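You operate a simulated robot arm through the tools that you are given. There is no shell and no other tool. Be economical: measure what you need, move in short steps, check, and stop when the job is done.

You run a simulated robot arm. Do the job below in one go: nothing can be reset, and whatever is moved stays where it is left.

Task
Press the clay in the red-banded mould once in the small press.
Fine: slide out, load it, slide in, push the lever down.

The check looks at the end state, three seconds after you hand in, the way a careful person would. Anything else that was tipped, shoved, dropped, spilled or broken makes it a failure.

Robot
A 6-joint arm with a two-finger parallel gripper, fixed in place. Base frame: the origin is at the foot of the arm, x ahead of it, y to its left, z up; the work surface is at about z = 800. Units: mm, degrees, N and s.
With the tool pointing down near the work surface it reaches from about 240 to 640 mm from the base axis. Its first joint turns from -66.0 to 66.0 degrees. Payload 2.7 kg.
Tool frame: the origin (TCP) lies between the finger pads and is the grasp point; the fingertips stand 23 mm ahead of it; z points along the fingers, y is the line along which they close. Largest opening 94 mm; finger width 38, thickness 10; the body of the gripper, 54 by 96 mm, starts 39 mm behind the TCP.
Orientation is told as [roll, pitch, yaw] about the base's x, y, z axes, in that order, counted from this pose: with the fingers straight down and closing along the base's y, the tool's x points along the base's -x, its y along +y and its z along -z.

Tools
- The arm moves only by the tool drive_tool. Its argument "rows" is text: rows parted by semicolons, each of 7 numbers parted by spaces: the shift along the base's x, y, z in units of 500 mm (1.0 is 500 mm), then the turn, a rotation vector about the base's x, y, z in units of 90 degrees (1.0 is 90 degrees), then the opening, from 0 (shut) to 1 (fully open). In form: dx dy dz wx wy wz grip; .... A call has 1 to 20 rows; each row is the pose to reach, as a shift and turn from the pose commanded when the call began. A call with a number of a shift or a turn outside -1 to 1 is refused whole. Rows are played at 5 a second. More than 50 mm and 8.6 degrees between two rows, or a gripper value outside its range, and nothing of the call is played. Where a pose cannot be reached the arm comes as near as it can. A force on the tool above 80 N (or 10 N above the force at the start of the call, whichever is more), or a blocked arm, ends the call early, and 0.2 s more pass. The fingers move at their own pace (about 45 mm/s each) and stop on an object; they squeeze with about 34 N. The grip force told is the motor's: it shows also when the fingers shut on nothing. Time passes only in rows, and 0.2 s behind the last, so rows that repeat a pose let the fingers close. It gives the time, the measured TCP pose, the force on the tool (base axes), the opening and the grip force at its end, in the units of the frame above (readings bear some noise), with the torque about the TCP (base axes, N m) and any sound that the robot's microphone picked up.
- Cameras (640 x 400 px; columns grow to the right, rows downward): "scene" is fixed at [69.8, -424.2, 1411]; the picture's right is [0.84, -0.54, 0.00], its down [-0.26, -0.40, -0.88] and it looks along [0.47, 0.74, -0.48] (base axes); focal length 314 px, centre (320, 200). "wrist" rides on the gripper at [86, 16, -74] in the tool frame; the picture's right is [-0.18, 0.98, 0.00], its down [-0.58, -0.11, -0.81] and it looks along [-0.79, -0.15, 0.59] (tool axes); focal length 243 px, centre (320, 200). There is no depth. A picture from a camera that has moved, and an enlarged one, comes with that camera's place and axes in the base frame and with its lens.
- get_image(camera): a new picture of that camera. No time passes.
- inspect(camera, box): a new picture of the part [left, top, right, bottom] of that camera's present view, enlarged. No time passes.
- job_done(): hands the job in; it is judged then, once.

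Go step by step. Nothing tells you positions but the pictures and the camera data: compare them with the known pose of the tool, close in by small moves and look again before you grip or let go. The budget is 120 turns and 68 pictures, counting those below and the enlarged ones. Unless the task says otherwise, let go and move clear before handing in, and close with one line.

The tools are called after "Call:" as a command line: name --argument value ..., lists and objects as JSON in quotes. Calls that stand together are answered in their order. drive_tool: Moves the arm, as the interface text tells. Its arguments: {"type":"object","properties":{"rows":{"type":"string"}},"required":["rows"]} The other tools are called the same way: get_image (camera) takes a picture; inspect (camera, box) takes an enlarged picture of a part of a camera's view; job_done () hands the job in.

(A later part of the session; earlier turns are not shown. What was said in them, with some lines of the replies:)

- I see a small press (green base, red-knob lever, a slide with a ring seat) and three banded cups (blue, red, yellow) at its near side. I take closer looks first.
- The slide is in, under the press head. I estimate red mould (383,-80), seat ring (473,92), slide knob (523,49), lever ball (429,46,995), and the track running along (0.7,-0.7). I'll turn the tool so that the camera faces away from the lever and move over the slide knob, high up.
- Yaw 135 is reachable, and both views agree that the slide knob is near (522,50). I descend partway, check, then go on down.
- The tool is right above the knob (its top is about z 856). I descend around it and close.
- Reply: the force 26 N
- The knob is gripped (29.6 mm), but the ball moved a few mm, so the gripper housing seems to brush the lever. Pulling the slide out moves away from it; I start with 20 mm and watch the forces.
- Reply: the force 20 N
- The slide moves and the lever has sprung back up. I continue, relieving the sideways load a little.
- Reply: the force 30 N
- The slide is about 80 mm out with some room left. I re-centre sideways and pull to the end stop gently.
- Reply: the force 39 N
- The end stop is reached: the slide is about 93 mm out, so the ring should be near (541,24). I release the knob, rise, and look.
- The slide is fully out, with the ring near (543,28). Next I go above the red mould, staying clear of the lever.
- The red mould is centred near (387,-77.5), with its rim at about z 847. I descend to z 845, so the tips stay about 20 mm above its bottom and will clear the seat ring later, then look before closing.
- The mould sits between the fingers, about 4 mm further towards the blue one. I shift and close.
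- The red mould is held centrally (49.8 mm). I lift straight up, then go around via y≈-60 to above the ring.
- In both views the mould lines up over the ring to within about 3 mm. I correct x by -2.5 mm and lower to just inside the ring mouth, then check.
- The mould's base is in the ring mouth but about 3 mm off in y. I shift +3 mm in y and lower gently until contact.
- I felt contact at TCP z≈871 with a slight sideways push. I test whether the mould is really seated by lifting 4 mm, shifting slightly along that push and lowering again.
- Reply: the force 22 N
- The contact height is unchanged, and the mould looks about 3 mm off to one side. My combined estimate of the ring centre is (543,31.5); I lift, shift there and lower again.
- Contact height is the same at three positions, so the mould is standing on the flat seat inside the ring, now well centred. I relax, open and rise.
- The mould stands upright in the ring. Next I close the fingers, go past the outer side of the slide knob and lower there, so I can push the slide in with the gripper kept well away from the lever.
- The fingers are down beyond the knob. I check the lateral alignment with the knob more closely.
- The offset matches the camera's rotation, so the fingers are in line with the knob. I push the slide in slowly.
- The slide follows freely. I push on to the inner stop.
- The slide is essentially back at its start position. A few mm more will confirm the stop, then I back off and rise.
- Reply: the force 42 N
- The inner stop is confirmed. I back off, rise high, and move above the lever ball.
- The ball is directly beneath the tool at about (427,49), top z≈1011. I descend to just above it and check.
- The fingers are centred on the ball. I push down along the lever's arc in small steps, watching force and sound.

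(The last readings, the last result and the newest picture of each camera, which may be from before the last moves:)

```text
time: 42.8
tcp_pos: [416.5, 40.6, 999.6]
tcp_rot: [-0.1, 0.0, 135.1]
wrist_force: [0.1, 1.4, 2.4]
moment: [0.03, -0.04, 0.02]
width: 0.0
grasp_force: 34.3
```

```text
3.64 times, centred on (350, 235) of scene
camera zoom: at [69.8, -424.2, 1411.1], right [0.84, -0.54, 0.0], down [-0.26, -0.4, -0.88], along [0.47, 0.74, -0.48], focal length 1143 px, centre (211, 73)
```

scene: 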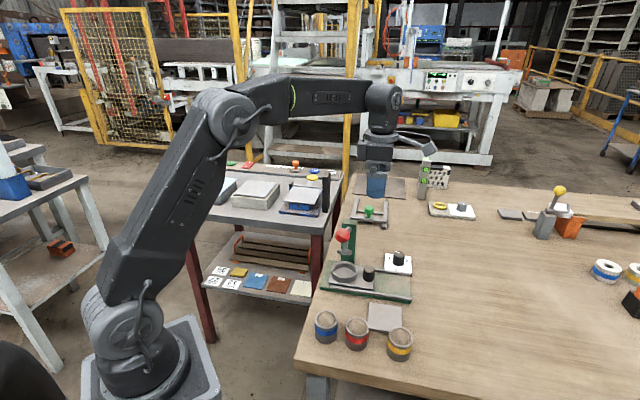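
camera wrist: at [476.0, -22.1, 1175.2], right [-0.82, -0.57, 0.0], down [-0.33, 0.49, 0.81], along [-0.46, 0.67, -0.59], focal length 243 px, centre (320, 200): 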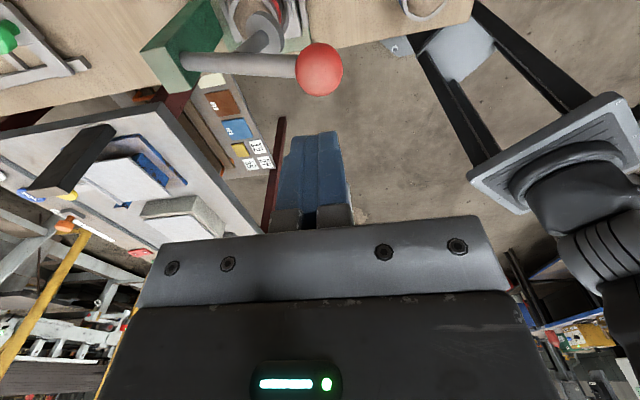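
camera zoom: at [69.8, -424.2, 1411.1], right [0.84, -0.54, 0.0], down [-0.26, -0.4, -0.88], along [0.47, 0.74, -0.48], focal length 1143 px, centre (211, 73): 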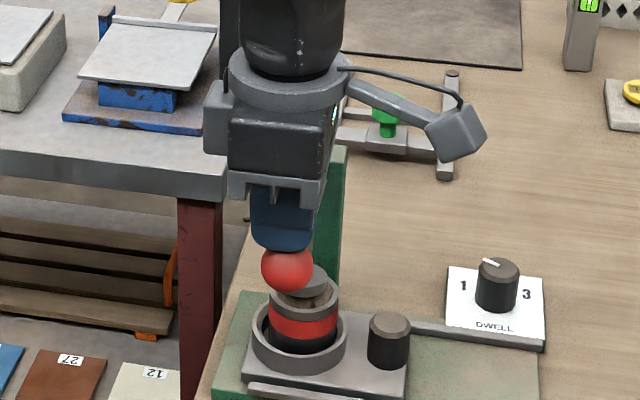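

The lever goes down smoothly and the head is just above the clay. I continue.

Call:
drive_tool --rows "-0.0016 -0.0016 -0.01 0 0 0 0; -0.003 -0.003 -0.02 0 0 0 0; -0.0036 -0.0036 -0.026 0 0 0 0; -0.0042 -0.0042 -0.032 0 0 0 0"

Call:
inspect --camera "scene" --box '[310, 210, 390, 290]'

```text
time: 43.8
tcp_pos: [413.7, 37.1, 984.8]
tcp_rot: [-0.1, 0.0, 134.9]
wrist_force: [-2.4, -0.3, 6.0]
moment: [-0.03, 0.01, 0.03]
width: 0.1
grasp_force: 33.9
```

```text
5.00 times, centred on (350, 250) of scene
camera zoom: at [69.7, -424.2, 1411.0], right [0.84, -0.54, 0.0], down [-0.26, -0.4, -0.88], along [0.47, 0.74, -0.48], focal length 1571 px, centre (170, -50)
```

zoom: 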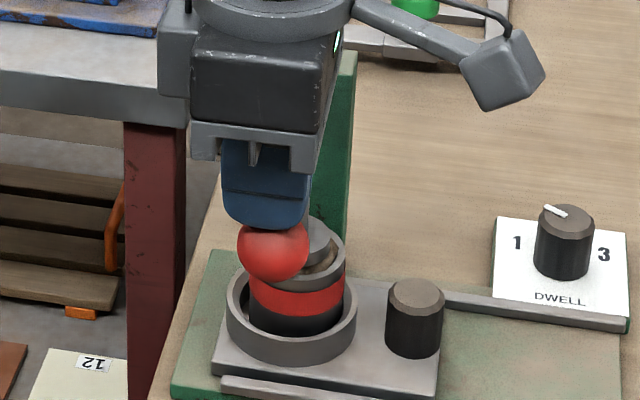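

Force is still light (6 N) and the head is entering the mould. I continue to the firm stop.

Call:
drive_tool --rows "-0.0008 -0.0008 -0.006 0 0 0 0; -0.0014 -0.0014 -0.012 0 0 0 0; -0.0018 -0.0018 -0.018 0 0 0 0; -0.002 -0.002 -0.024 0 0 0 0"

```text
time: 44.8
tcp_pos: [414.2, 36.4, 974.8]
tcp_rot: [-0.2, 0.2, 135.1]
wrist_force: [-3.4, 1.4, 23.2]
moment: [0.06, 0.0, -0.15]
width: 0.0
grasp_force: 34.1
```

Resistance is building (23 N). I press on and hold briefly at the bottom.

Call:
drive_tool --rows "0 0 -0.006 0 0 0 0; 0 0 -0.012 0 0 0 0; 0 0 -0.018 0 0 0 0; 0 0 -0.018 0 0 0 0; 0 0 -0.018 0 0 0 0; 0 0 -0.018 0 0 0 0; 0 0 -0.018 0 0 0 0"

Call:
inspect --camera "scene" --box '[310, 210, 390, 290]'

```text
time: 45.5
tcp_pos: [414.2, 35.2, 974.4]
tcp_rot: [-0.5, 0.6, 135.1]
wrist_force: [-11.3, -1.1, 19.8]
moment: [-0.03, 0.2, 0.01]
width: 0.0
grasp_force: 34.5
stopped in row 3: the force on the tool passed its limit at 85 N (the readings are from after the stop); the commanded pose is now the measured one
```

```text
5.00 times, centred on (350, 250) of scene
camera zoom: at [69.3, -424.3, 1411.1], right [0.84, -0.54, 0.0], down [-0.26, -0.4, -0.88], along [0.47, 0.74, -0.48], focal length 1571 px, centre (170, -50)
```

zoom: 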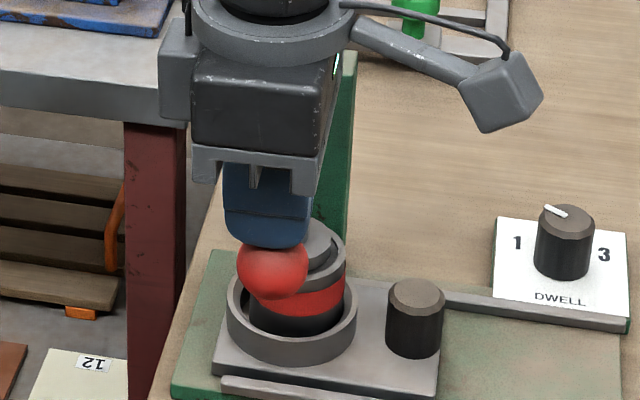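

The lever hit its firm stop (85 N) with the head in the mould. I hold it down about 2 s at moderate force, which covers the dwell, then let the lever rise slowly along its arc.

Call:
drive_tool --rows "0 0 -0.004 0 0 0 0; 0 0 -0.004 0 0 0 0; 0 0 -0.004 0 0 0 0; 0 0 -0.004 0 0 0 0; 0 0 -0.004 0 0 0 0; 0 0 -0.004 0 0 0 0; 0 0 -0.004 0 0 0 0; 0 0 -0.004 0 0 0 0; 0 0 -0.004 0 0 0 0; 0 0 -0.004 0 0 0 0"

Call:
drive_tool --rows "0.0004 0.0004 0.01 0 0 0 0; 0.0014 0.0014 0.022 0 0 0 0; 0.003 0.003 0.034 0 0 0 0; 0.0046 0.0046 0.046 0 0 0 0; 0.0065 0.0065 0.058 0 0 0 0; 0.009 0.009 0.07 0 0 0 0; 0.0115 0.0115 0.082 0 0 0 0; 0.0145 0.0145 0.094 0 0 0 0; 0.018 0.018 0.108 0 0 0 0; 0.021 0.021 0.122 0 0 0 0; 0.024 0.024 0.14 0 0 0 0; 0.024 0.024 0.2 0 0 0 0; 0.024 0.024 0.27 0 0 0 0; 0.024 -0.02 0.3 0 0 0 0; 0.024 -0.08 0.3 0 0 0 0; 0.024 -0.14 0.3 0 0 0 0; 0.024 -0.2 0.3 0 0 0 0; 0.024 -0.2 0.3 0 0 0 0"

Call:
get_image --camera "scene"

Call:
inspect --camera "scene" --box '[310, 205, 430, 305]'

```text
time: 47.7
tcp_pos: [415.4, 36.2, 974.0]
tcp_rot: [-0.8, 0.8, 135.1]
wrist_force: [-11.4, -13.2, 47.6]
moment: [-0.36, 0.13, -0.05]
width: 0.0
grasp_force: 33.8
```

```text
time: 51.5
tcp_pos: [425.7, -64.3, 1119.4]
tcp_rot: [-0.5, 0.4, 135.1]
wrist_force: [0.0, -0.3, 0.6]
moment: [0.04, 0.01, 0.0]
width: 0.1
grasp_force: 34.1
```

```text
24 pictures are left
```

scene: 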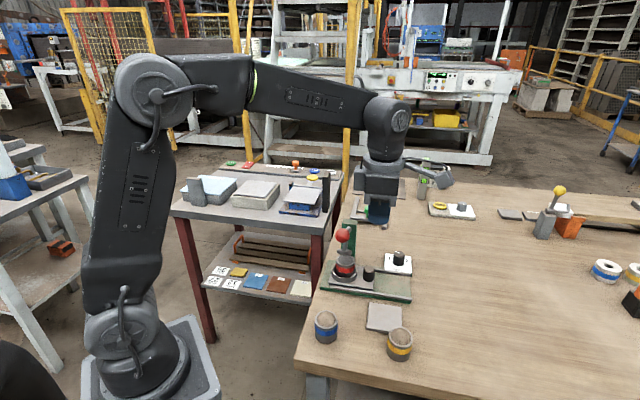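

```text
4.00 times, centred on (370, 255) of scene
camera zoom: at [69.8, -424.2, 1411.0], right [0.84, -0.54, 0.0], down [-0.26, -0.4, -0.88], along [0.47, 0.74, -0.48], focal length 1257 px, centre (120, -20)
```

zoom: 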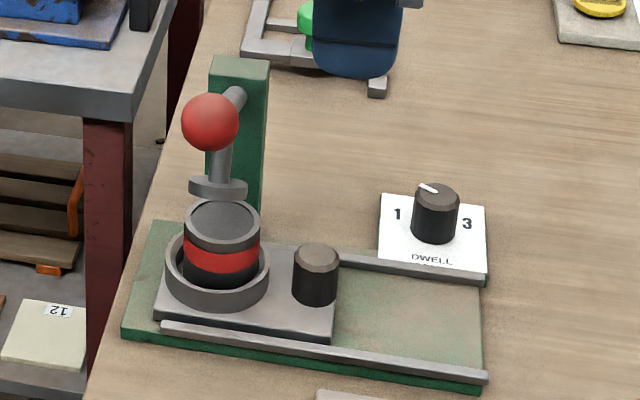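

The clay in the red mould is now pressed flat, the lever has returned up, the slide is in, and nothing else appears to have moved. The arm is clear, so I hand in.

Call:
job_done

```text
The job is handed in.
```

I pressed the clay in the red-banded mould once in the small press and handed the job in; the mould is still in the pushed-in slide, the lever is back up and the arm is clear. While I was gripping the slide knob, before loading, the gripper housing nudged the empty press's lever down a few mm, and it sprang back.
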